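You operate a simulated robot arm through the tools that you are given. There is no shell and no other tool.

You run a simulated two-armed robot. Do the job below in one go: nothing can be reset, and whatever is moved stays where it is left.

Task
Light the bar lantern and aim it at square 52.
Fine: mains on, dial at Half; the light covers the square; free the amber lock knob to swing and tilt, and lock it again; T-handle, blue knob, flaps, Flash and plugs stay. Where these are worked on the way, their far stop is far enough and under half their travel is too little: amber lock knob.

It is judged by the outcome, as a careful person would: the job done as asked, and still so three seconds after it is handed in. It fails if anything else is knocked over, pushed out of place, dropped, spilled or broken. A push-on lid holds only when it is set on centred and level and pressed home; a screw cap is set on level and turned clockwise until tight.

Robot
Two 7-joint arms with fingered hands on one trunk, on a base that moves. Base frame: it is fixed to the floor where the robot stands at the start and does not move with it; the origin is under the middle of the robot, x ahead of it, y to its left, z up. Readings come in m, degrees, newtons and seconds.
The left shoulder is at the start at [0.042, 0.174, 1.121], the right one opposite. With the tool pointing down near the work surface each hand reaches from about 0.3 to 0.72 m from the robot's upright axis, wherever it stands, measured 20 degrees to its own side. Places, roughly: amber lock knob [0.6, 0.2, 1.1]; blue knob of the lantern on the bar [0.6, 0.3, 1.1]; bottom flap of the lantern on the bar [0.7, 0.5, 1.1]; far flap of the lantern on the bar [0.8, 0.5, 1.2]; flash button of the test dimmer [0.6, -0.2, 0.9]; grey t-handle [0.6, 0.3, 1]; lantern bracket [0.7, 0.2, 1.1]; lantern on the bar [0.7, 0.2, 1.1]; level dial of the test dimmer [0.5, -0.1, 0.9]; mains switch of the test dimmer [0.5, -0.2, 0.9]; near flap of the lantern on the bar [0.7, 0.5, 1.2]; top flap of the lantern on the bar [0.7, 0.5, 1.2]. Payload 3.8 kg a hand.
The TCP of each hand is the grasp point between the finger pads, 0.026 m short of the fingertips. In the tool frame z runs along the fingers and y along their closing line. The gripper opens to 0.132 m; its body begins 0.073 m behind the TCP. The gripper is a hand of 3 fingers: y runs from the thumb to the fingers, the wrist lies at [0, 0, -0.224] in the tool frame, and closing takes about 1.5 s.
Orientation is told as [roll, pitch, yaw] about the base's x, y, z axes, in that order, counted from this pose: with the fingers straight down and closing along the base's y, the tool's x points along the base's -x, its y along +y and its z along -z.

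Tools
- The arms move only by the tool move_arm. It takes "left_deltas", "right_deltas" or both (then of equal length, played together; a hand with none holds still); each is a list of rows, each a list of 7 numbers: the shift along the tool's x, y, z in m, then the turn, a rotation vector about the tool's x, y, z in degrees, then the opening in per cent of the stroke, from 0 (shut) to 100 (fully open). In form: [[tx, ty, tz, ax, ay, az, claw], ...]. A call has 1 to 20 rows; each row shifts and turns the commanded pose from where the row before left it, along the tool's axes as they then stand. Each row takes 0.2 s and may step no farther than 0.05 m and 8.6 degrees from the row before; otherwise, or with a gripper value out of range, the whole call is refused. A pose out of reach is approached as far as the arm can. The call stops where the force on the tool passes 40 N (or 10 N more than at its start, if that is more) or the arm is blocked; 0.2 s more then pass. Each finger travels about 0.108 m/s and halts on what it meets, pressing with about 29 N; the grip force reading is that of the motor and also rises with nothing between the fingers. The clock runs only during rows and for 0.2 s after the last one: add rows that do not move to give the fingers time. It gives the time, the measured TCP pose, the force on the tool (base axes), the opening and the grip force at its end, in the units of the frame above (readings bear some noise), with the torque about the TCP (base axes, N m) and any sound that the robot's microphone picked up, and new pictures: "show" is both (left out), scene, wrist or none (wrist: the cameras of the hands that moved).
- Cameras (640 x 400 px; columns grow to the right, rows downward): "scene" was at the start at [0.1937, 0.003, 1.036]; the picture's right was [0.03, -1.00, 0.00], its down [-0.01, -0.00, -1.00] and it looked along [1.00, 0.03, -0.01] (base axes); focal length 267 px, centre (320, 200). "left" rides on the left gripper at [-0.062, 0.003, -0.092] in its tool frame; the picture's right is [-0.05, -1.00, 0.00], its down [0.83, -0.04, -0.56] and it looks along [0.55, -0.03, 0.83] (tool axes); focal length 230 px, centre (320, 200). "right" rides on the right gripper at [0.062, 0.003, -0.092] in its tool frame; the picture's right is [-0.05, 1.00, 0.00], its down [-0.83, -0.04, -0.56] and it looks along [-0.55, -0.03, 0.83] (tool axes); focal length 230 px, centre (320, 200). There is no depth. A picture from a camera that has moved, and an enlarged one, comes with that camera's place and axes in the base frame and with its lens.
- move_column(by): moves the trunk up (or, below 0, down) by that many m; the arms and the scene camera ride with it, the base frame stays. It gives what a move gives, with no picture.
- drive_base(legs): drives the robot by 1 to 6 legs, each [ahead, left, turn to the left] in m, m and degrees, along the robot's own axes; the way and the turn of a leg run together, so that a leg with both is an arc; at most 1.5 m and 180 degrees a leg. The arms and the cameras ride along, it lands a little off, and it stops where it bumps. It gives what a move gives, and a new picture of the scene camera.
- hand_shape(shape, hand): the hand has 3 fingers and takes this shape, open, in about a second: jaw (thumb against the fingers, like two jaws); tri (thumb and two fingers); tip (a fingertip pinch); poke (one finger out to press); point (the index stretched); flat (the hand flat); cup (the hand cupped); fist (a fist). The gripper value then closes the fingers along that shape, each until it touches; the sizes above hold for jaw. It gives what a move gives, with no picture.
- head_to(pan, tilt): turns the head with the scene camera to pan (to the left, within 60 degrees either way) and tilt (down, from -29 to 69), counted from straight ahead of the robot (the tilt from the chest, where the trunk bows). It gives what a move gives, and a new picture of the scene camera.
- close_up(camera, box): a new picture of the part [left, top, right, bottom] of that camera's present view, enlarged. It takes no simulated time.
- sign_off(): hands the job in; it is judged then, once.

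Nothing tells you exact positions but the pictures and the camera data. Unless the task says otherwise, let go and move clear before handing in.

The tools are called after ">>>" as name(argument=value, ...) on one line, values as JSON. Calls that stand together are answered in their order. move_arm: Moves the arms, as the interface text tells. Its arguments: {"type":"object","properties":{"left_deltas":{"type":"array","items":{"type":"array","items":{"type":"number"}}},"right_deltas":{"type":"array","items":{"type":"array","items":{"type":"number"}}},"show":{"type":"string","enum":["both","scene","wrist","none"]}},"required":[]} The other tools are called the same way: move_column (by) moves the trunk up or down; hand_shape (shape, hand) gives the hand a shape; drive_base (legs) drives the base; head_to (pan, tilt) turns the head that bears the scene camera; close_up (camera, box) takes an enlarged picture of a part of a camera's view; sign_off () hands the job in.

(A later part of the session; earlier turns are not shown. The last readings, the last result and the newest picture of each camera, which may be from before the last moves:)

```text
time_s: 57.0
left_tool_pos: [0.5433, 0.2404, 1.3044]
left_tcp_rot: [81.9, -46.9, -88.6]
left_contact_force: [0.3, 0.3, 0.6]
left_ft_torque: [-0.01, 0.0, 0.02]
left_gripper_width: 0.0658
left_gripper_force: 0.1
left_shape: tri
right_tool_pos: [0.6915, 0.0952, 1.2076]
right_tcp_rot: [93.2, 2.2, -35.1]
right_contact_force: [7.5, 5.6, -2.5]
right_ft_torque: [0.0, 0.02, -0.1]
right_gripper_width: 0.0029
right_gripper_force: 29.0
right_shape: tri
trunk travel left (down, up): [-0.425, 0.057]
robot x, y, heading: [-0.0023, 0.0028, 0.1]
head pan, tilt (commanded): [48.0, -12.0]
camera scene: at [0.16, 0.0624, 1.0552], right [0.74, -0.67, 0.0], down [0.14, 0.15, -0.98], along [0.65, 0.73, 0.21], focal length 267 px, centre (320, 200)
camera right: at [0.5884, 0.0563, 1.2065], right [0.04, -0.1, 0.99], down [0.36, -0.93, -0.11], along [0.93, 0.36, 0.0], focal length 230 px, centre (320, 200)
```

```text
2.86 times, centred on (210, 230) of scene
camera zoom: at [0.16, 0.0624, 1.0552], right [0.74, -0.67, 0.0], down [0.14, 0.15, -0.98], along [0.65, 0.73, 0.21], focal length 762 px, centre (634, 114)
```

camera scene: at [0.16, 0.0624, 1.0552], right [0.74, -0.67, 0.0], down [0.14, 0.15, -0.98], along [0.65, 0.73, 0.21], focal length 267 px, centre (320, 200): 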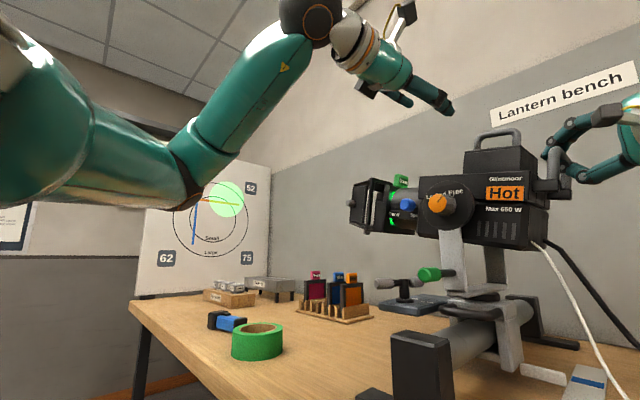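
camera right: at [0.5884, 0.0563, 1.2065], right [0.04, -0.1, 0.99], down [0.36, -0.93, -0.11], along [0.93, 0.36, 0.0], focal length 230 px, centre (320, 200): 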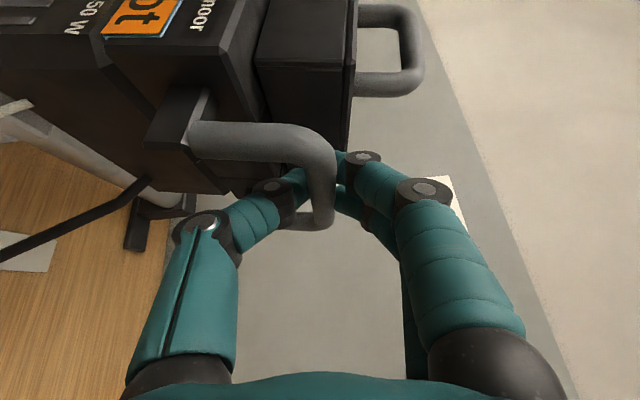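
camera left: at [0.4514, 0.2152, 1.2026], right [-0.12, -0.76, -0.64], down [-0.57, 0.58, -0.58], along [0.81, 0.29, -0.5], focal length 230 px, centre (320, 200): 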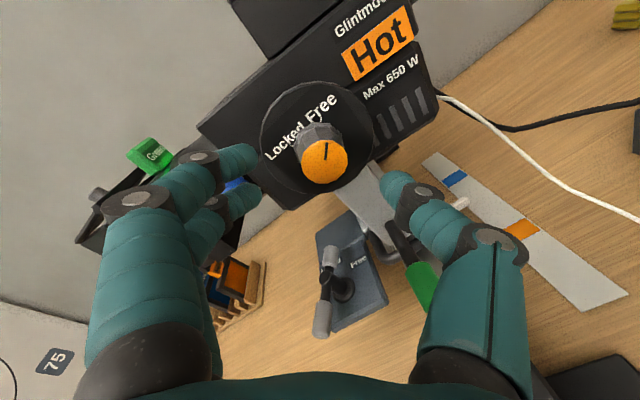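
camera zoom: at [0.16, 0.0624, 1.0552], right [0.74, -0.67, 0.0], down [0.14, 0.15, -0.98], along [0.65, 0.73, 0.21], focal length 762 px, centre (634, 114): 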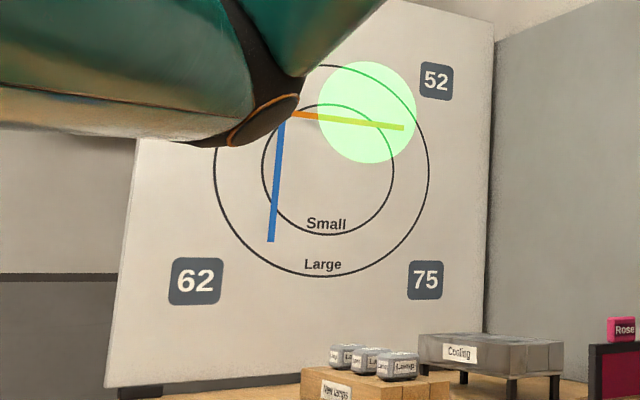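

The spot moved up and right as intended; it still needs more swing and a little more tilt. I'll do about 70% of the remaining move.

>>> move_arm(right_deltas=[[0.0028, -0.00125, -0.0018, -0.45, -1.3, 0.22, 0], [0.0028, -0.00125, -0.0018, -0.45, -1.3, 0.22, 0], [0.0028, -0.00125, -0.0018, -0.45, -1.3, 0.22, 0], [0.0028, -0.00125, -0.0018, -0.45, -1.3, 0.22, 0], [0, 0, 0, 0, 0, 0, 0]], show="scene")

>>> close_up(camera="scene", box=[130, 160, 290, 300])

```text
time_s: 58.1
left_tool_pos: [0.5411, 0.2386, 1.3053]
left_tcp_rot: [81.8, -46.9, -88.6]
left_contact_force: [0.1, -0.6, 0.5]
left_ft_torque: [0.0, 0.0, 0.01]
left_gripper_width: 0.0655
left_gripper_force: 0.0
left_shape: tri
right_tool_pos: [0.6772, 0.0965, 1.2022]
right_tcp_rot: [94.9, 3.3, -40.1]
right_contact_force: [7.5, 3.5, -0.3]
right_ft_torque: [-0.01, -0.01, -0.13]
right_gripper_width: 0.0029
right_gripper_force: 28.4
right_shape: tri
trunk travel left (down, up): [-0.425, 0.057]
robot x, y, heading: [0.0001, 0.0005, -0.3]
head pan, tilt (commanded): [48.0, -12.0]
camera scene: at [0.1599, 0.062, 1.0553], right [0.74, -0.67, 0.0], down [0.14, 0.15, -0.98], along [0.65, 0.73, 0.21], focal length 267 px, centre (320, 200)
```

scene: 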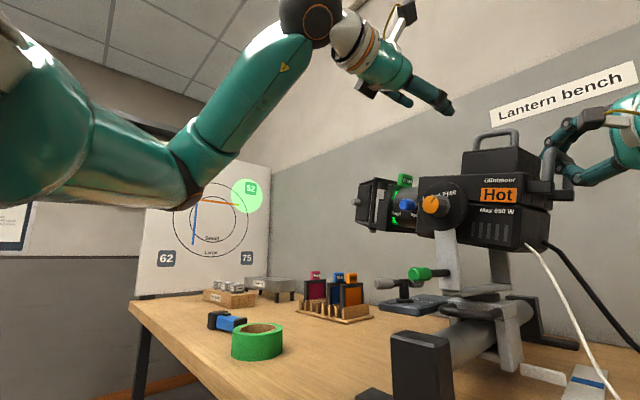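

```text
2.86 times, centred on (210, 230) of scene
camera zoom: at [0.1599, 0.062, 1.0553], right [0.74, -0.67, 0.0], down [0.14, 0.15, -0.98], along [0.65, 0.73, 0.21], focal length 762 px, centre (634, 114)
```

zoom: 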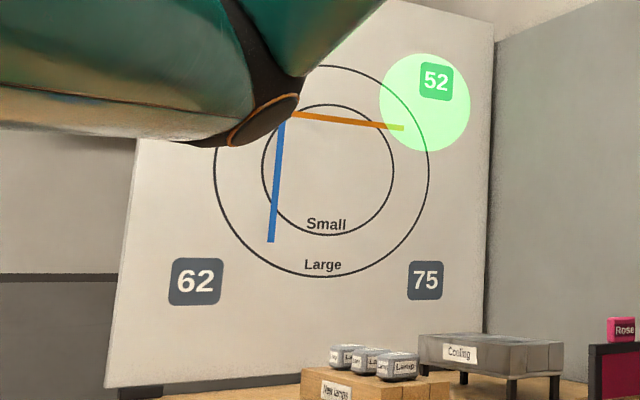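

Square 52 is already inside the spot, low-left of centre. A small final adjustment up and right will centre it.

>>> move_arm(right_deltas=[[0.0006, -0.0024, -0.0018, -0.93, -0.53, 0.48, 0], [0.0005, -0.0024, -0.0017, -0.93, -0.53, 0.48, 0], [0, 0, 0, 0, 0, 0, 0], [0, 0, 0, 0, 0, 0, 0]], show="scene")

>>> close_up(camera="scene", box=[130, 160, 290, 300])

```text
time_s: 59.1
left_tool_pos: [0.5432, 0.2392, 1.3062]
left_tcp_rot: [81.9, -46.9, -88.5]
left_contact_force: [0.2, -0.5, 0.4]
left_ft_torque: [-0.04, 0.0, 0.01]
left_gripper_width: 0.0655
left_gripper_force: 0.0
left_shape: tri
right_tool_pos: [0.6741, 0.0963, 1.199]
right_tcp_rot: [96.7, 4.5, -41.1]
right_contact_force: [7.4, 1.3, -0.2]
right_ft_torque: [0.01, 0.01, -0.13]
right_gripper_width: 0.0031
right_gripper_force: 29.4
right_shape: tri
trunk travel left (down, up): [-0.425, 0.057]
robot x, y, heading: [0.001, 0.0002, 0.4]
head pan, tilt (commanded): [48.0, -12.0]
camera scene: at [0.1598, 0.0618, 1.0553], right [0.74, -0.67, 0.0], down [0.14, 0.15, -0.98], along [0.65, 0.73, 0.21], focal length 267 px, centre (320, 200)
```

scene: 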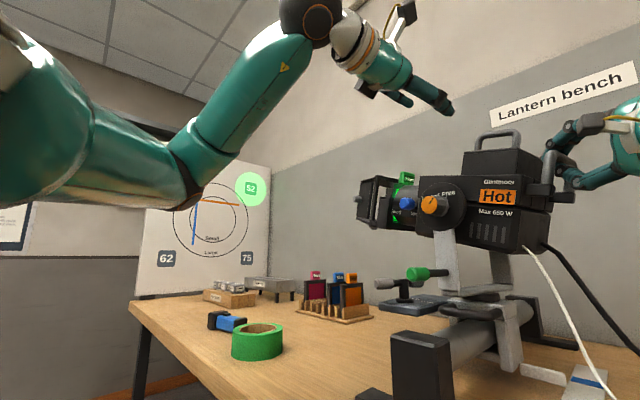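

```text
2.86 times, centred on (210, 230) of scene
camera zoom: at [0.1598, 0.0618, 1.0553], right [0.74, -0.67, 0.0], down [0.14, 0.15, -0.98], along [0.65, 0.73, 0.21], focal length 762 px, centre (634, 114)
```

zoom: 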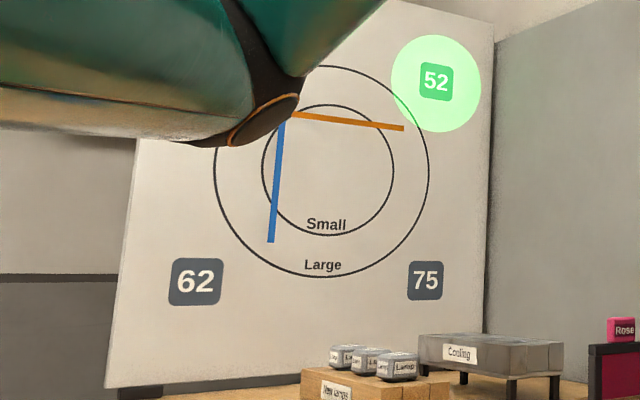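

The spot is now centred on square 52. Next I'll find the amber knob's new position and orientation after the swing so that I can lock it.

>>> close_up(camera="scene", box=[340, 120, 580, 270])

>>> close_up(camera="left", box=[160, 60, 560, 360])

```text
2.67 times, centred on (460, 195) of scene
camera zoom: at [0.1598, 0.0618, 1.0553], right [0.74, -0.67, 0.0], down [0.14, 0.15, -0.98], along [0.65, 0.73, 0.21], focal length 711 px, centre (-53, 213)
```

zoom: 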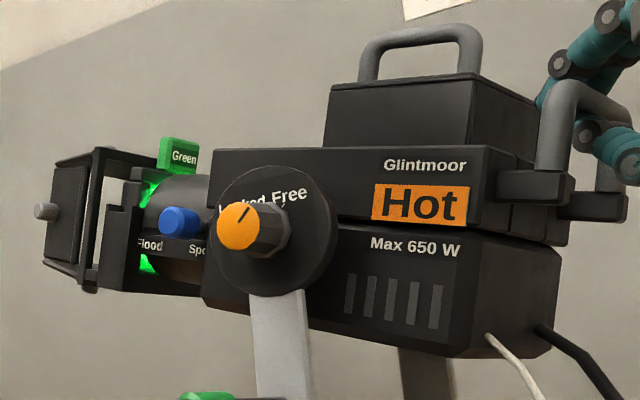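

```text
1.33 times, centred on (360, 210) of left
camera zoom: at [0.4523, 0.2073, 1.3612], right [-0.12, -0.76, -0.64], down [-0.57, 0.58, -0.58], along [0.81, 0.29, -0.5], focal length 307 px, centre (267, 187)
```

zoom: 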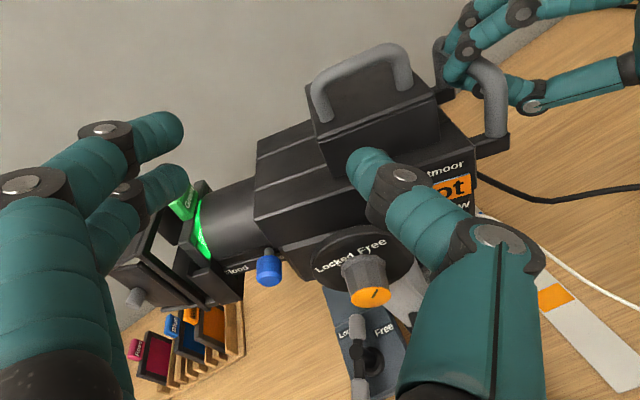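

The knob cap is now at about (0.587, 0.266, 1.141), with its axis turned by roughly 11.5°. I'll try to align the left hand with that axis first, up here in free space.

>>> move_arm(left_deltas=[[0, 0, 0, 5.0, -4.2, 0.6, 50], [0, 0, 0, 0, 0, 0, 50]], show="none")

>>> move_arm(left_deltas=[[0, 0, 0, -3.2, -3.8, 0.4, 50], [0, 0, 0, 0, 0, 0, 50]], show="wrist")

```text
time_s: 59.8
left_tool_pos: [0.5429, 0.2385, 1.3051]
left_tcp_rot: [81.5, -46.9, -94.9]
left_contact_force: [-0.4, 1.1, -0.4]
left_ft_torque: [-0.06, -0.02, -0.01]
left_gripper_width: 0.0654
left_gripper_force: 0.1
left_shape: tri
right_tool_pos: [0.6739, 0.0954, 1.1988]
right_tcp_rot: [96.7, 4.5, -41.0]
right_contact_force: [6.7, 1.6, -0.6]
right_ft_torque: [-0.01, -0.03, -0.15]
right_gripper_width: 0.0031
right_gripper_force: 29.0
right_shape: tri
trunk travel left (down, up): [-0.425, 0.057]
robot x, y, heading: [0.0009, 0.001, -0.0]
head pan, tilt (commanded): [48.0, -12.0]
```

```text
time_s: 60.4
left_tool_pos: [0.5432, 0.2384, 1.3044]
left_tcp_rot: [88.8, -46.7, -100.4]
left_contact_force: [-0.7, 0.2, -0.1]
left_ft_torque: [0.02, -0.02, 0.03]
left_gripper_width: 0.0655
left_gripper_force: 0.1
left_shape: tri
right_tool_pos: [0.6725, 0.0963, 1.1985]
right_tcp_rot: [96.7, 4.5, -41.2]
right_contact_force: [6.2, 2.6, 0.2]
right_ft_torque: [-0.02, 0.01, -0.14]
right_gripper_width: 0.0032
right_gripper_force: 29.4
right_shape: tri
trunk travel left (down, up): [-0.425, 0.057]
robot x, y, heading: [-0.0008, 0.0003, 0.1]
head pan, tilt (commanded): [48.0, -12.0]
camera left: at [0.4453, 0.2184, 1.3536], right [-0.16, -0.75, -0.65], down [-0.45, 0.64, -0.63], along [0.88, 0.19, -0.44], focal length 230 px, centre (320, 200)
```

left: 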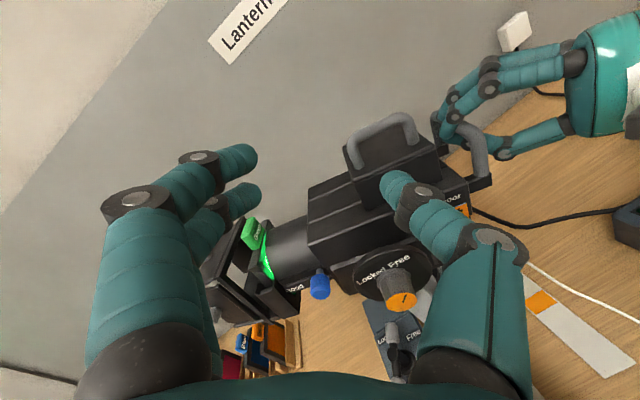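

Aligned with the knob axis. Now descending to just in front of the knob.

>>> move_arm(left_deltas=[[0.037, -0.0215, -0.0026, 0, 0, 0, 50], [0.037, -0.0215, -0.0026, 0, 0, 0, 50], [0.037, -0.0215, -0.0026, 0, 0, 0, 50], [0.037, -0.0215, -0.0026, 0, 0, 0, 50], [0, 0, 0, 0, 0, 0, 50]], show="both")

>>> close_up(camera="left", box=[200, 60, 440, 240])

```text
time_s: 61.5
left_tool_pos: [0.5388, 0.2787, 1.1379]
left_tcp_rot: [88.8, -46.8, -100.5]
left_contact_force: [-0.3, 0.5, -0.6]
left_ft_torque: [0.0, -0.01, 0.01]
left_gripper_width: 0.0656
left_gripper_force: 0.0
left_shape: tri
right_tool_pos: [0.6742, 0.0966, 1.1974]
right_tcp_rot: [96.7, 4.5, -41.1]
right_contact_force: [6.6, 2.2, -0.9]
right_ft_torque: [-0.02, 0.0, -0.14]
right_gripper_width: 0.003
right_gripper_force: 28.9
right_shape: tri
trunk travel left (down, up): [-0.425, 0.057]
robot x, y, heading: [0.0035, 0.0024, -0.0]
head pan, tilt (commanded): [48.0, -12.0]
camera scene: at [0.1597, 0.0619, 1.0553], right [0.74, -0.67, 0.0], down [0.14, 0.15, -0.98], along [0.65, 0.73, 0.21], focal length 267 px, centre (320, 200)
camera left: at [0.4407, 0.2582, 1.1866], right [-0.16, -0.75, -0.65], down [-0.45, 0.64, -0.63], along [0.88, 0.19, -0.44], focal length 230 px, centre (320, 200)
```

scene: 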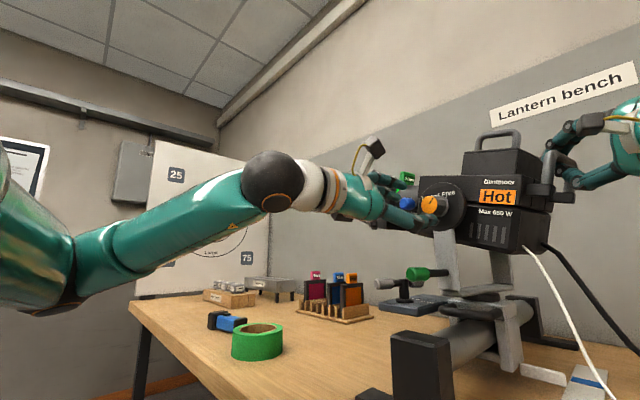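
left: 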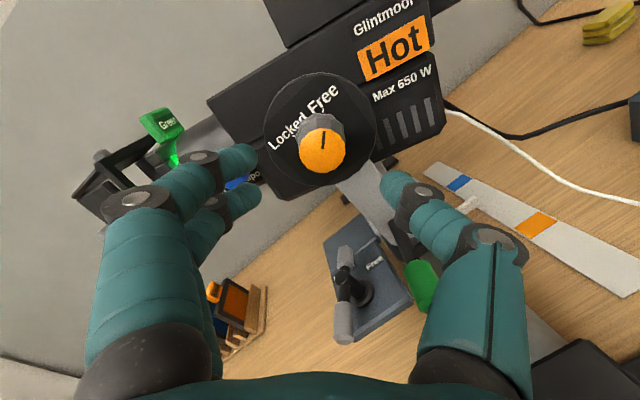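

```text
2.22 times, centred on (320, 150) of left
camera zoom: at [0.4407, 0.2582, 1.1866], right [-0.16, -0.75, -0.65], down [-0.45, 0.64, -0.63], along [0.88, 0.19, -0.44], focal length 511 px, centre (320, 311)
```

zoom: 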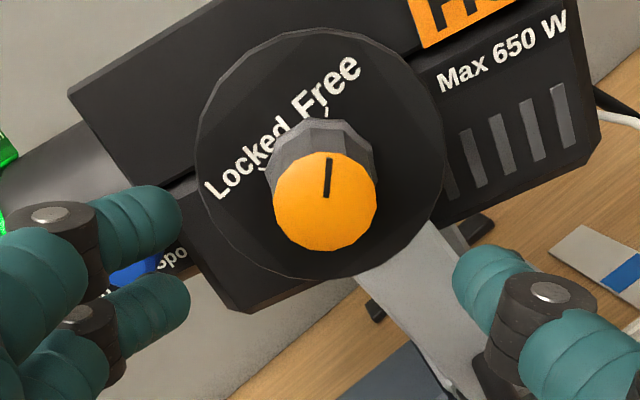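

Centred within a few millimetres. Making the small correction and moving in around the knob.

>>> move_arm(left_deltas=[[-0.0044, -0.0012, 0.008, 0, 0, 0, 50], [0, 0, 0.01, 0, 0, 0, 50], [0, 0, 0.01, 0, 0, 0, 50], [0, 0, 0.01, 0, 0, 0, 50], [0, 0, 0.007, 0, 0, 0, 50], [0, 0, 0, 0, 0, 0, 50]], show="both")

>>> close_up(camera="left", box=[200, 80, 440, 260])

>>> close_up(camera="scene", box=[340, 120, 580, 270])

```text
time_s: 63.0
left_tool_pos: [0.5817, 0.2661, 1.1393]
left_tcp_rot: [88.7, -46.9, -100.5]
left_contact_force: [-0.4, 0.2, 0.6]
left_ft_torque: [0.06, -0.01, 0.0]
left_gripper_width: 0.0654
left_gripper_force: 0.1
left_shape: tri
right_tool_pos: [0.6737, 0.0968, 1.1979]
right_tcp_rot: [96.7, 4.5, -41.2]
right_contact_force: [6.7, 3.1, 0.8]
right_ft_torque: [-0.03, 0.0, -0.11]
right_gripper_width: 0.0032
right_gripper_force: 29.0
right_shape: tri
trunk travel left (down, up): [-0.425, 0.057]
robot x, y, heading: [0.0002, -0.0013, -0.1]
head pan, tilt (commanded): [48.0, -12.0]
camera scene: at [0.1597, 0.062, 1.0553], right [0.74, -0.67, 0.0], down [0.14, 0.15, -0.98], along [0.65, 0.73, 0.21], focal length 267 px, centre (320, 200)
camera left: at [0.4839, 0.2456, 1.1886], right [-0.16, -0.75, -0.65], down [-0.45, 0.64, -0.63], along [0.88, 0.19, -0.44], focal length 230 px, centre (320, 200)
```

scene: 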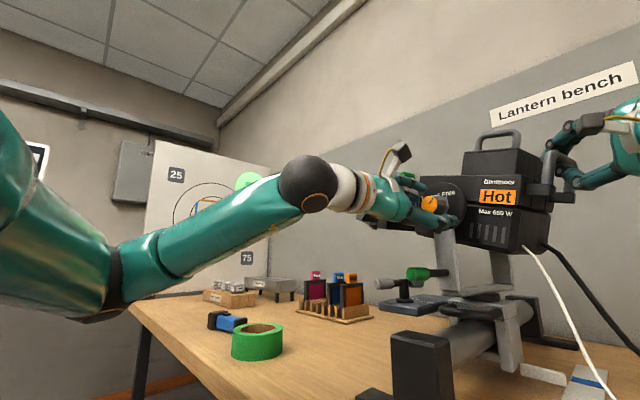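
left: 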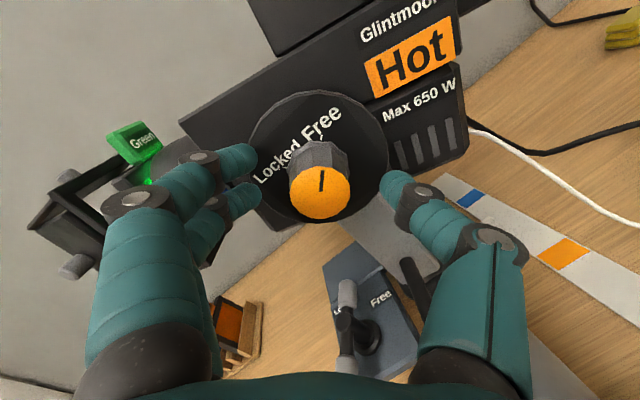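

```text
2.22 times, centred on (320, 170) of left
camera zoom: at [0.4839, 0.2456, 1.1886], right [-0.16, -0.75, -0.65], down [-0.45, 0.64, -0.63], along [0.88, 0.19, -0.44], focal length 511 px, centre (320, 267)
```

zoom: 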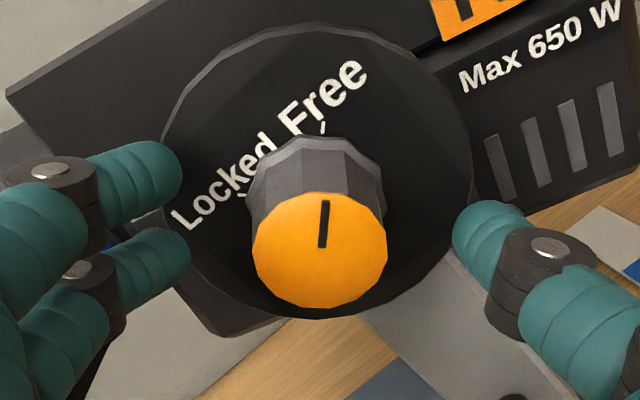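

```text
2.67 times, centred on (460, 195) of scene
camera zoom: at [0.1597, 0.062, 1.0553], right [0.74, -0.67, 0.0], down [0.14, 0.15, -0.98], along [0.65, 0.73, 0.21], focal length 711 px, centre (-53, 213)
```

zoom: 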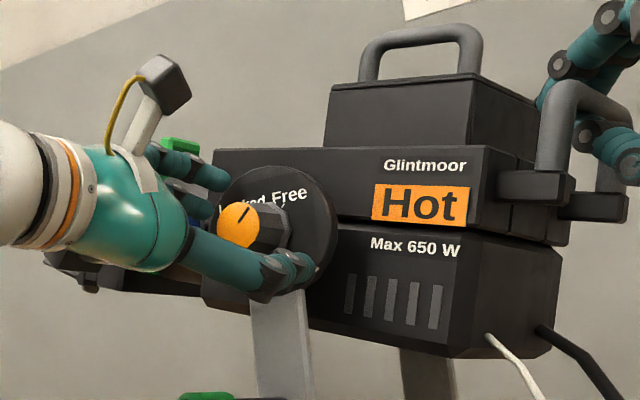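

Well centred. Closing on the knob.

>>> move_arm(left_deltas=[[0, 0, 0, 0, 0, 0, 25], [0, 0, 0, 0, 0, 0, 10], [0, 0, 0, 0, 0, 0, 10], [0, 0, 0, 0, 0, 0, 8], [0, 0, 0, 0, 0, 0, 8]], show="none")

>>> close_up(camera="left", box=[200, 80, 440, 260])

>>> close_up(camera="scene", box=[130, 140, 290, 280])

```text
time_s: 64.2
left_tool_pos: [0.5816, 0.2647, 1.1402]
left_tcp_rot: [88.6, -46.8, -100.4]
left_contact_force: [1.5, -2.5, 0.1]
left_ft_torque: [-0.04, -0.01, 0.0]
left_gripper_width: 0.0228
left_gripper_force: 29.5
left_shape: tri
right_tool_pos: [0.674, 0.0965, 1.1987]
right_tcp_rot: [96.8, 4.5, -41.1]
right_contact_force: [5.0, 3.6, -1.2]
right_ft_torque: [0.0, -0.03, -0.1]
right_gripper_width: 0.003
right_gripper_force: 29.6
right_shape: tri
trunk travel left (down, up): [-0.425, 0.057]
robot x, y, heading: [-0.0042, 0.0016, 0.1]
head pan, tilt (commanded): [48.0, -12.0]
```

```text
2.22 times, centred on (320, 170) of left
camera zoom: at [0.4839, 0.2454, 1.1886], right [-0.16, -0.75, -0.65], down [-0.45, 0.64, -0.63], along [0.88, 0.19, -0.44], focal length 511 px, centre (320, 267)
```

zoom: 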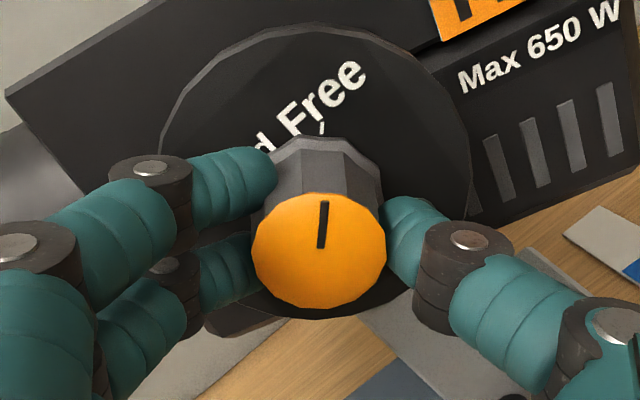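

```text
2.86 times, centred on (210, 210) of scene
camera zoom: at [0.1598, 0.0618, 1.0553], right [0.74, -0.67, 0.0], down [0.14, 0.15, -0.98], along [0.65, 0.73, 0.21], focal length 762 px, centre (634, 171)
```

zoom: 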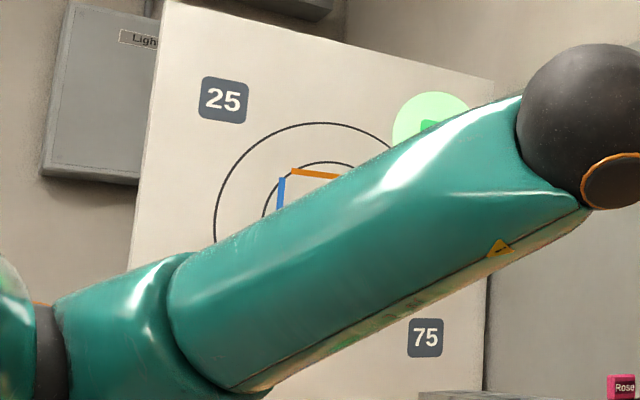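

Gripped, and the spot's top is still visible on 52. Turning the knob counter-clockwise back toward Locked, half first.

>>> move_arm(left_deltas=[[0, 0, 0, 0, 0, -8, 8], [0, 0, 0, 0, 0, -8, 8], [0, 0, 0, 0, 0, -8, 8], [0, 0, 0, 0, 0, -8, 8], [0, 0, 0, 0, 0, -8, 8], [0, 0, 0, 0, 0, -4, 8]], show="none")

>>> close_up(camera="left", box=[200, 80, 440, 260])

>>> close_up(camera="scene", box=[130, 140, 290, 280])

```text
time_s: 65.5
left_tool_pos: [0.5819, 0.2671, 1.1394]
left_tcp_rot: [-47.9, -88.6, 36.6]
left_contact_force: [5.4, -1.6, 2.9]
left_ft_torque: [0.02, -0.09, -0.01]
left_gripper_width: 0.0228
left_gripper_force: 29.4
left_shape: tri
right_tool_pos: [0.6733, 0.0952, 1.1975]
right_tcp_rot: [96.7, 4.5, -41.0]
right_contact_force: [3.2, 3.7, -0.9]
right_ft_torque: [-0.04, 0.0, -0.13]
right_gripper_width: 0.0032
right_gripper_force: 29.2
right_shape: tri
trunk travel left (down, up): [-0.425, 0.057]
robot x, y, heading: [0.0013, 0.0034, -0.2]
head pan, tilt (commanded): [48.0, -12.0]
```

```text
2.22 times, centred on (320, 170) of left
camera zoom: at [0.4924, 0.2884, 1.2033], right [-0.2, -0.98, 0.07], down [-0.57, 0.06, -0.82], along [0.8, -0.2, -0.57], focal length 511 px, centre (320, 267)
```

zoom: 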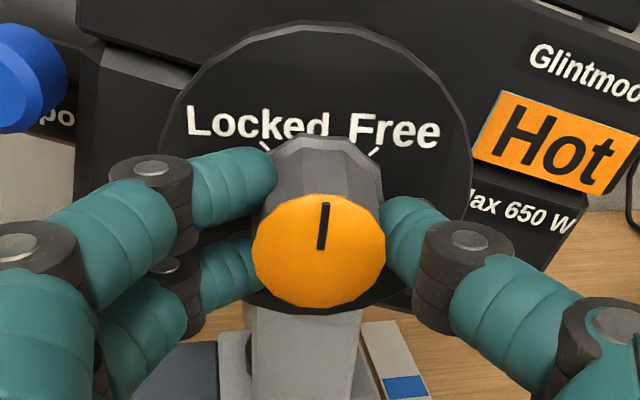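

```text
2.86 times, centred on (210, 210) of scene
camera zoom: at [0.1599, 0.0619, 1.0553], right [0.74, -0.67, 0.0], down [0.14, 0.15, -0.98], along [0.65, 0.73, 0.21], focal length 762 px, centre (634, 171)
```

zoom: 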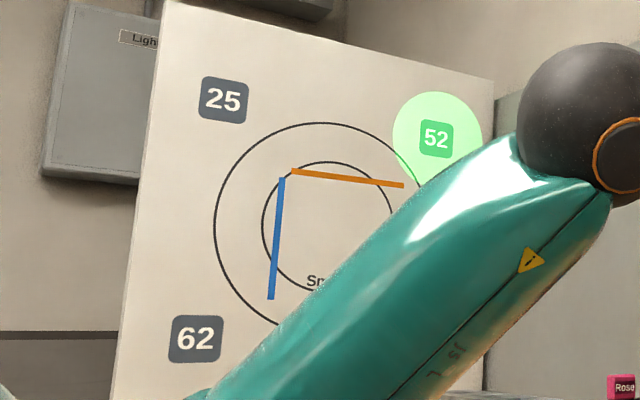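

The spot is still on 52 and the knob is halfway. Continuing to the Locked stop.

>>> move_arm(left_deltas=[[0, 0, 0, 0, 0, -8, 8], [0, 0, 0, 0, 0, -8, 8], [0, 0, 0, 0, 0, -8, 8], [0, 0, 0, 0, 0, -8, 8], [0, 0, 0, 0, 0, -8, 8], [0, 0, 0, 0, 0, -4, 8]], show="none")

>>> close_up(camera="left", box=[200, 80, 440, 260])

>>> close_up(camera="scene", box=[130, 140, 290, 280])

```text
time_s: 67.0
left_tool_pos: [0.5815, 0.2657, 1.1404]
left_tcp_rot: [-88.9, -45.1, 77.8]
left_contact_force: [7.7, -0.6, 6.4]
left_ft_torque: [-0.04, -0.2, -0.01]
left_gripper_width: 0.0225
left_gripper_force: 29.1
left_shape: tri
right_tool_pos: [0.6742, 0.0961, 1.1984]
right_tcp_rot: [96.6, 4.5, -41.2]
right_contact_force: [2.9, 4.4, 0.2]
right_ft_torque: [0.0, 0.0, -0.09]
right_gripper_width: 0.0031
right_gripper_force: 29.2
right_shape: tri
trunk travel left (down, up): [-0.425, 0.057]
robot x, y, heading: [-0.0002, 0.0005, -0.1]
head pan, tilt (commanded): [48.0, -12.0]
```

```text
2.22 times, centred on (320, 170) of left
camera zoom: at [0.5002, 0.3296, 1.1831], right [-0.12, -0.66, 0.74], down [-0.67, -0.49, -0.55], along [0.73, -0.57, -0.38], focal length 511 px, centre (320, 267)
```

zoom: 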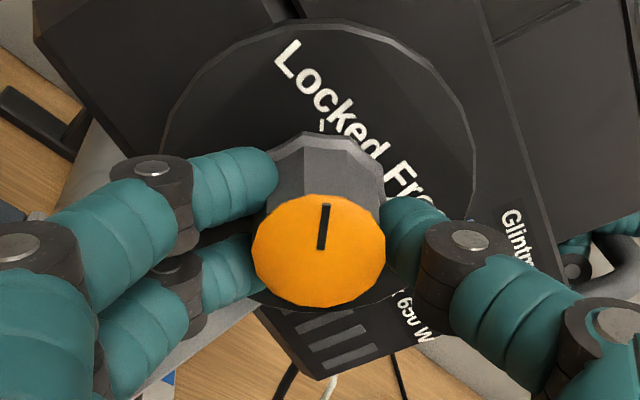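

```text
2.86 times, centred on (210, 210) of scene
camera zoom: at [0.1598, 0.0619, 1.0553], right [0.74, -0.67, 0.0], down [0.14, 0.15, -0.98], along [0.65, 0.73, 0.21], focal length 762 px, centre (634, 171)
```

zoom: 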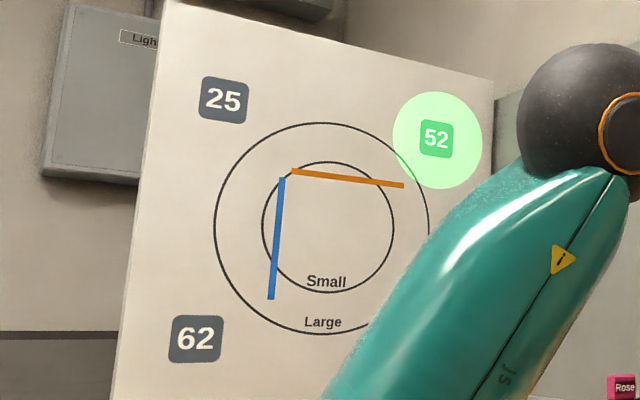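

The pointer is on the Locked tick, just a few degrees short of where it began. I'll turn it the last bit to the stop.

>>> move_arm(left_deltas=[[0, 0, 0, 0, 0, -3, 8], [0, 0, 0, 0, 0, -3, 8], [0, 0, 0, 0, 0, 0, 8]], show="none")

>>> close_up(camera="left", box=[200, 80, 440, 260])

```text
time_s: 67.8
left_tool_pos: [0.5812, 0.2666, 1.1416]
left_tcp_rot: [-88.9, -39.1, 78.0]
left_contact_force: [5.9, -0.8, 6.7]
left_ft_torque: [0.11, -0.2, -0.02]
left_gripper_width: 0.0225
left_gripper_force: 29.2
left_shape: tri
right_tool_pos: [0.6742, 0.0976, 1.1982]
right_tcp_rot: [96.8, 4.5, -41.0]
right_contact_force: [4.9, 5.8, -1.1]
right_ft_torque: [-0.04, 0.01, -0.09]
right_gripper_width: 0.0031
right_gripper_force: 29.2
right_shape: tri
trunk travel left (down, up): [-0.425, 0.057]
robot x, y, heading: [0.0019, -0.0004, -0.0]
head pan, tilt (commanded): [48.0, -12.0]
```

```text
2.22 times, centred on (320, 170) of left
camera zoom: at [0.5009, 0.3335, 1.1781], right [-0.1, -0.58, 0.81], down [-0.68, -0.55, -0.48], along [0.72, -0.6, -0.34], focal length 511 px, centre (320, 267)
```

zoom: 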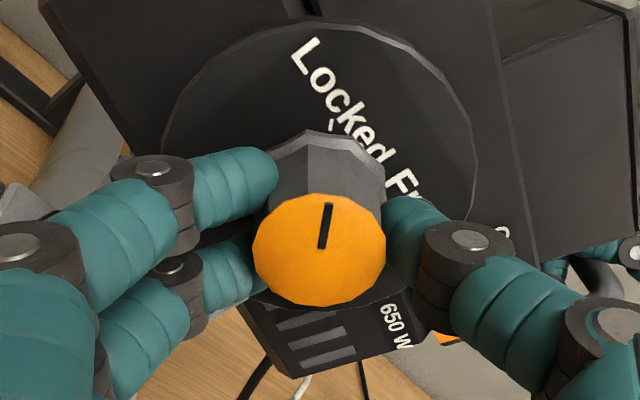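

The knob is fully back at Locked with a little torque against its stop. I'll release it and back the left hand off, then up out of the way.

>>> move_arm(left_deltas=[[0, 0, 0, 0, 0, 0, 50], [0, 0, 0, 0, 0, 0, 50], [0, 0, 0, 0, 0, 0, 50], [0, 0, 0, 0, 0, 0, 50], [0, 0, -0.01, 0, 0, 0, 50], [0, 0, -0.015, 0, 0, 0, 50], [0, 0, -0.015, 0, 0, 0, 50]], show="both")

>>> close_up(camera="left", box=[200, 60, 440, 240])

>>> close_up(camera="scene", box=[130, 140, 290, 280])

```text
time_s: 69.3
left_tool_pos: [0.5432, 0.2744, 1.1405]
left_tcp_rot: [-88.9, -39.2, 78.0]
left_contact_force: [0.6, 0.4, 0.0]
left_ft_torque: [-0.03, -0.03, -0.01]
left_gripper_width: 0.0653
left_gripper_force: 0.1
left_shape: tri
right_tool_pos: [0.6721, 0.0962, 1.1984]
right_tcp_rot: [96.8, 4.5, -41.1]
right_contact_force: [4.9, 3.8, -0.2]
right_ft_torque: [-0.03, -0.02, -0.13]
right_gripper_width: 0.0029
right_gripper_force: 29.3
right_shape: tri
trunk travel left (down, up): [-0.425, 0.057]
robot x, y, heading: [0.0016, 0.0003, 0.1]
head pan, tilt (commanded): [48.0, -12.0]
camera scene: at [0.1595, 0.0621, 1.0553], right [0.74, -0.67, 0.0], down [0.14, 0.15, -0.98], along [0.65, 0.73, 0.21], focal length 267 px, centre (320, 200)
camera left: at [0.4619, 0.3415, 1.1788], right [-0.1, -0.58, 0.81], down [-0.68, -0.55, -0.48], along [0.72, -0.6, -0.34], focal length 230 px, centre (320, 200)
```

scene: 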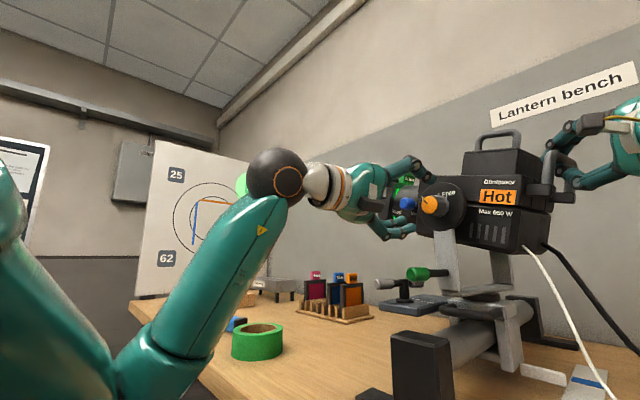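
left: 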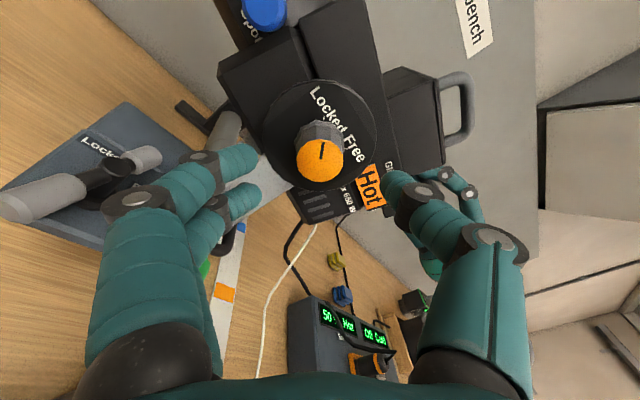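

```text
2.22 times, centred on (320, 150) of left
camera zoom: at [0.4619, 0.3415, 1.1788], right [-0.1, -0.58, 0.81], down [-0.68, -0.55, -0.48], along [0.72, -0.6, -0.34], focal length 511 px, centre (320, 311)
```

zoom: 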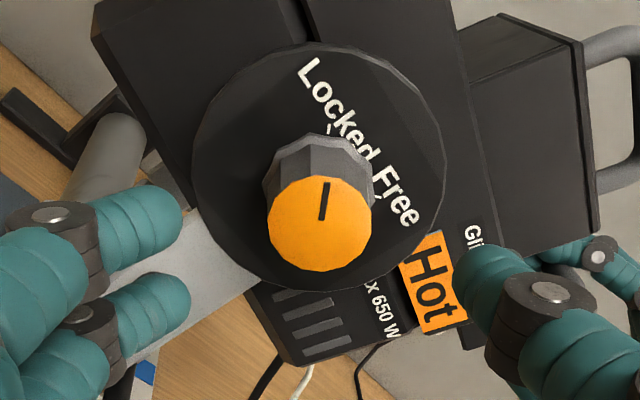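

```text
2.86 times, centred on (210, 210) of scene
camera zoom: at [0.1595, 0.0621, 1.0553], right [0.74, -0.67, 0.0], down [0.14, 0.15, -0.98], along [0.65, 0.73, 0.21], focal length 762 px, centre (634, 171)
```

zoom: 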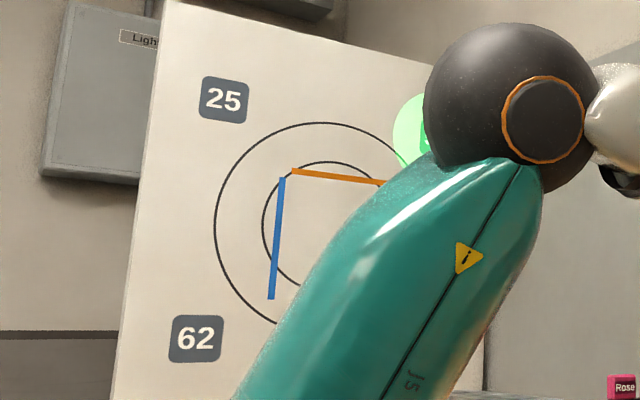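

The knob reads Locked. I'll raise the left hand to see the whole square again before letting go with the right.

>>> move_arm(left_deltas=[[-0.0234, -0.0312, -0.004, 0, 0, 0, 50], [-0.0234, -0.0312, -0.003, 0, 0, 0, 50], [-0.0234, -0.0312, -0.003, 0, 0, 0, 50], [-0.0234, -0.0312, -0.003, 0, 0, 0, 50]], show="scene")

>>> close_up(camera="scene", box=[130, 140, 290, 280])

```text
time_s: 70.3
left_tool_pos: [0.5309, 0.2705, 1.2964]
left_tcp_rot: [-88.8, -39.2, 77.8]
left_contact_force: [0.3, 0.4, 0.0]
left_ft_torque: [0.02, 0.0, 0.0]
left_gripper_width: 0.0658
left_gripper_force: 0.1
left_shape: tri
right_tool_pos: [0.6733, 0.0961, 1.1975]
right_tcp_rot: [96.7, 4.3, -41.1]
right_contact_force: [5.2, 3.6, -0.1]
right_ft_torque: [0.0, -0.03, -0.12]
right_gripper_width: 0.0025
right_gripper_force: 29.1
right_shape: tri
trunk travel left (down, up): [-0.425, 0.057]
robot x, y, heading: [-0.0013, -0.0001, 0.1]
head pan, tilt (commanded): [48.0, -12.0]
camera scene: at [0.1596, 0.0621, 1.0553], right [0.74, -0.67, 0.0], down [0.14, 0.15, -0.98], along [0.65, 0.73, 0.21], focal length 267 px, centre (320, 200)
```

scene: 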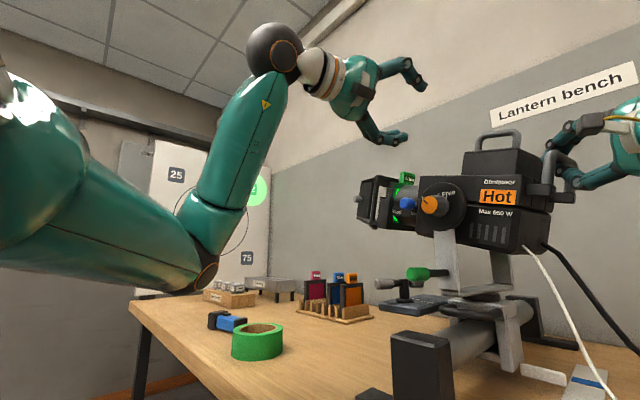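

```text
2.86 times, centred on (210, 210) of scene
camera zoom: at [0.1596, 0.0621, 1.0553], right [0.74, -0.67, 0.0], down [0.14, 0.15, -0.98], along [0.65, 0.73, 0.21], focal length 762 px, centre (634, 171)
```

zoom: 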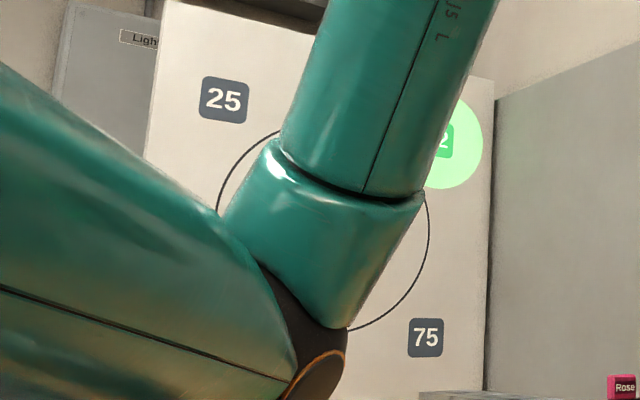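

The spot's edge is unchanged on 52. Now I'll release the rear handle with the right hand and withdraw straight back.

>>> move_arm(right_deltas=[[0, 0, 0, 0, 0, 0, 20], [0, 0, 0, 0, 0, 0, 45], [0, 0, 0, 0, 0, 0, 45], [0, 0, 0, 0, 0, 0, 45], [0, 0, 0, 0, 0, 0, 45]], show="both")

>>> close_up(camera="right", box=[220, 80, 420, 280])

>>> close_up(camera="scene", box=[130, 140, 290, 280])

```text
time_s: 71.5
left_tool_pos: [0.5302, 0.2691, 1.2962]
left_tcp_rot: [-88.8, -39.3, 78.0]
left_contact_force: [0.5, 0.9, -0.3]
left_ft_torque: [0.02, -0.02, 0.0]
left_gripper_width: 0.0656
left_gripper_force: 0.1
left_shape: tri
right_tool_pos: [0.6725, 0.0946, 1.1985]
right_tcp_rot: [96.7, 4.4, -41.1]
right_contact_force: [0.5, -0.1, -0.4]
right_ft_torque: [-0.02, -0.01, -0.01]
right_gripper_width: 0.0586
right_gripper_force: 0.1
right_shape: tri
trunk travel left (down, up): [-0.425, 0.057]
robot x, y, heading: [0.0001, -0.0018, -0.0]
head pan, tilt (commanded): [48.0, -12.0]
camera scene: at [0.1589, 0.0616, 1.0554], right [0.74, -0.67, 0.0], down [0.14, 0.15, -0.98], along [0.65, 0.73, 0.21], focal length 267 px, centre (320, 200)
camera right: at [0.5665, 0.0675, 1.1949], right [0.02, -0.17, 0.98], down [0.26, -0.95, -0.17], along [0.97, 0.26, 0.03], focal length 230 px, centre (320, 200)
```

scene: 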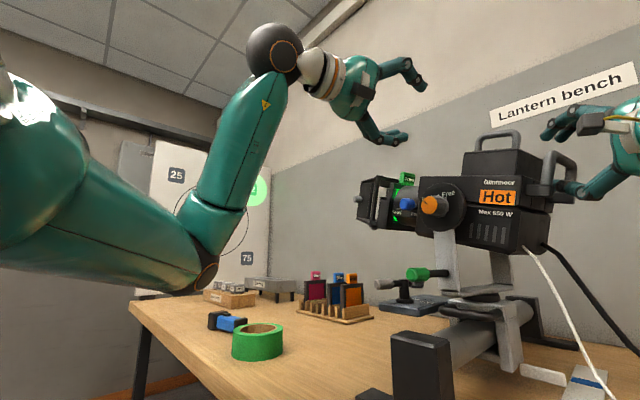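
right: 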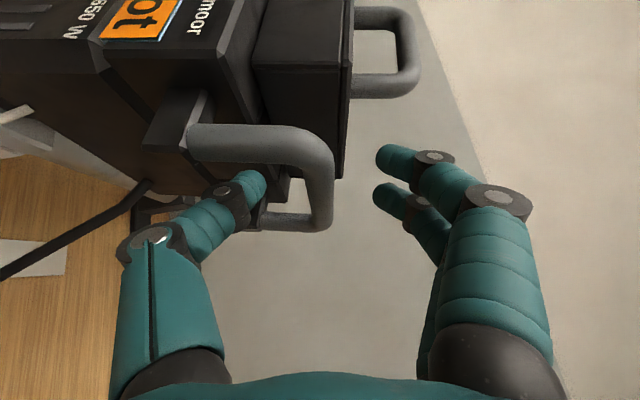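

```text
2.00 times, centred on (320, 180) of right
camera zoom: at [0.5665, 0.0675, 1.1949], right [0.02, -0.17, 0.98], down [0.26, -0.95, -0.17], along [0.97, 0.26, 0.03], focal length 460 px, centre (320, 240)
```

zoom: 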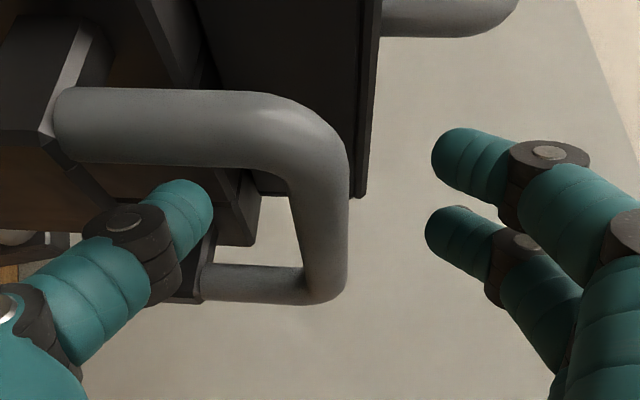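

```text
2.86 times, centred on (210, 210) of scene
camera zoom: at [0.1589, 0.0616, 1.0554], right [0.74, -0.67, 0.0], down [0.14, 0.15, -0.98], along [0.65, 0.73, 0.21], focal length 762 px, centre (634, 171)
```

zoom: 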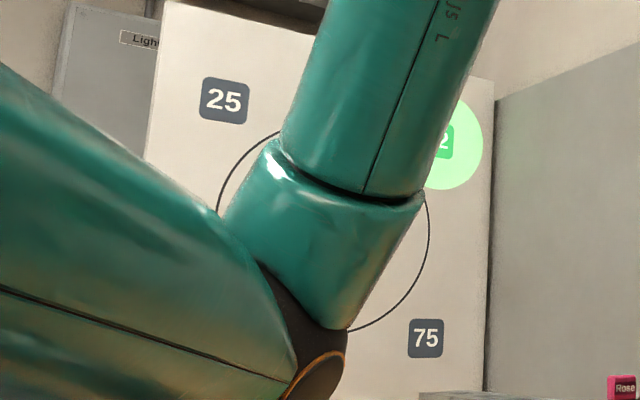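

Released cleanly and the spot hasn't moved. Withdrawing the right hand along the same line.

>>> move_arm(right_deltas=[[0, 0, -0.02, 0, 0, 0, 45], [0, 0, -0.025, 0, 0, 0, 45], [0, 0, -0.03, 0, 0, 0, 45], [0, 0, -0.04, 0, 0, 0, 45], [0, 0, -0.04, 0, 0, 0, 45], [0, 0, -0.03, 0, 0, 0, 45]], show="both")

```text
time_s: 73.0
left_tool_pos: [0.5289, 0.2685, 1.2972]
left_tcp_rot: [-89.1, -39.1, 77.9]
left_contact_force: [1.0, 0.1, 0.2]
left_ft_torque: [-0.02, -0.01, 0.06]
left_gripper_width: 0.0656
left_gripper_force: 0.0
left_shape: tri
right_tool_pos: [0.5506, -0.041, 1.1761]
right_tcp_rot: [96.8, 4.5, -41.1]
right_contact_force: [0.8, 0.2, -1.0]
right_ft_torque: [0.02, -0.04, 0.01]
right_gripper_width: 0.0589
right_gripper_force: 0.0
right_shape: tri
trunk travel left (down, up): [-0.425, 0.057]
robot x, y, heading: [0.0016, 0.0019, -0.0]
head pan, tilt (commanded): [48.0, -12.0]
camera scene: at [0.1585, 0.0612, 1.0555], right [0.74, -0.67, 0.0], down [0.14, 0.15, -0.98], along [0.65, 0.73, 0.21], focal length 267 px, centre (320, 200)
camera right: at [0.4443, -0.0701, 1.173], right [0.02, -0.17, 0.98], down [0.26, -0.95, -0.17], along [0.97, 0.26, 0.03], focal length 230 px, centre (320, 200)
```

scene: 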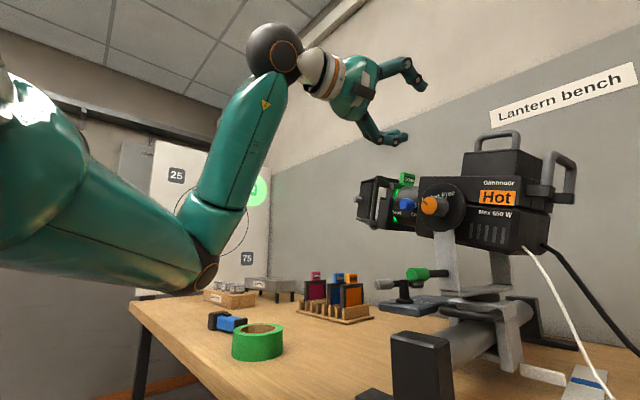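
right: 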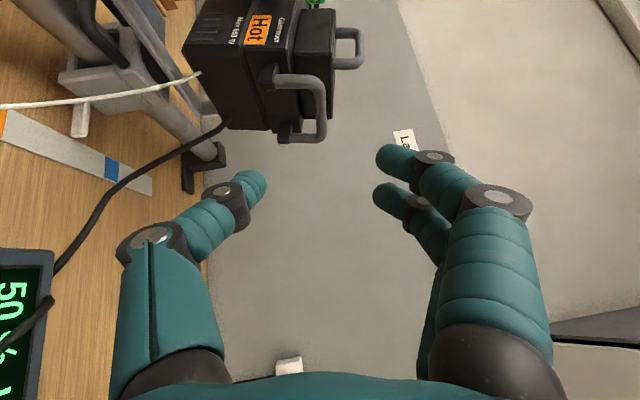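

Both hands are clear of the lantern. I'll roll the left hand back so its forearm uncovers the board, then verify everything.

>>> move_arm(left_deltas=[[0, 0, 0, 0, 0, 8.4, 50], [0, 0, 0, 0, 0, 8.4, 50], [0, 0, 0, 0, 0, 8.4, 50], [0, 0, 0, 0, 0, 8.4, 50], [0, 0, 0, 0, 0, 8.4, 50], [0, 0, 0, 0, 0, 8.4, 50], [0, 0, 0, 0, 0, 8.4, 50], [0, 0, 0, 0, 0, 8.4, 50], [0, 0, 0, 0, 0, 8.4, 50], [0, 0, 0, 0, 0, 8.4, 50]], show="scene")

>>> close_up(camera="scene", box=[130, 140, 290, 280])

>>> close_up(camera="scene", box=[340, 120, 580, 310])

```text
time_s: 75.2
left_tool_pos: [0.5302, 0.2697, 1.2968]
left_tcp_rot: [88.6, -56.6, -100.1]
left_contact_force: [-0.3, 0.1, -0.6]
left_ft_torque: [-0.03, -0.01, -0.01]
left_gripper_width: 0.0654
left_gripper_force: 0.0
left_shape: tri
right_tool_pos: [0.5512, -0.0405, 1.1768]
right_tcp_rot: [96.7, 4.3, -41.0]
right_contact_force: [-0.7, 0.0, -0.6]
right_ft_torque: [0.01, 0.0, -0.03]
right_gripper_width: 0.0589
right_gripper_force: 0.1
right_shape: tri
trunk travel left (down, up): [-0.425, 0.057]
robot x, y, heading: [-0.0034, 0.0045, 0.1]
head pan, tilt (commanded): [48.0, -12.0]
camera scene: at [0.1587, 0.0615, 1.0555], right [0.74, -0.67, 0.0], down [0.14, 0.15, -0.98], along [0.65, 0.73, 0.21], focal length 267 px, centre (320, 200)
```

scene: 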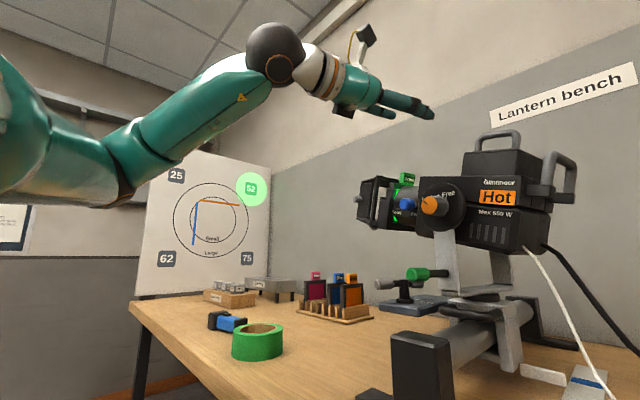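

```text
2.86 times, centred on (210, 210) of scene
camera zoom: at [0.1587, 0.0615, 1.0555], right [0.74, -0.67, 0.0], down [0.14, 0.15, -0.98], along [0.65, 0.73, 0.21], focal length 762 px, centre (634, 171)
```

zoom: 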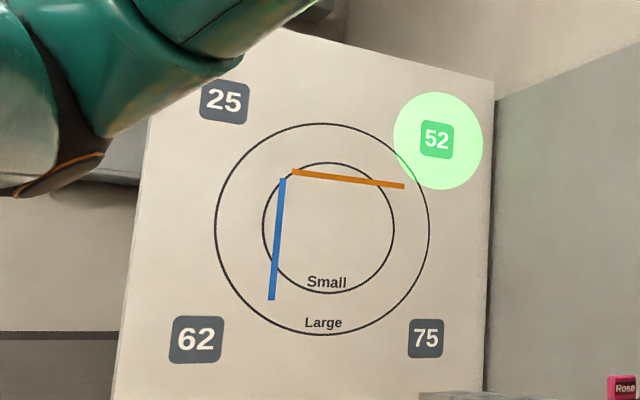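

```text
2.11 times, centred on (460, 215) of scene
camera zoom: at [0.1587, 0.0615, 1.0555], right [0.74, -0.67, 0.0], down [0.14, 0.15, -0.98], along [0.65, 0.73, 0.21], focal length 561 px, centre (25, 168)
```

zoom: 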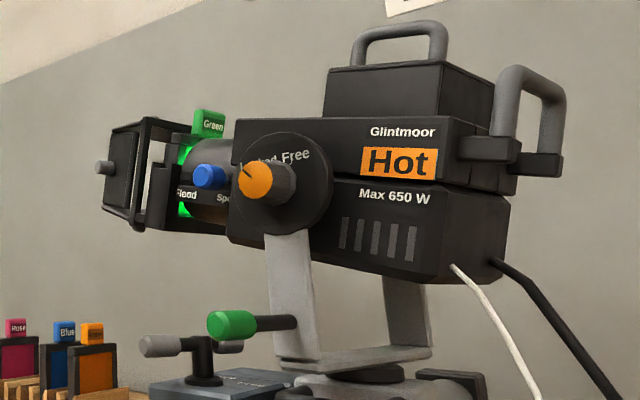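

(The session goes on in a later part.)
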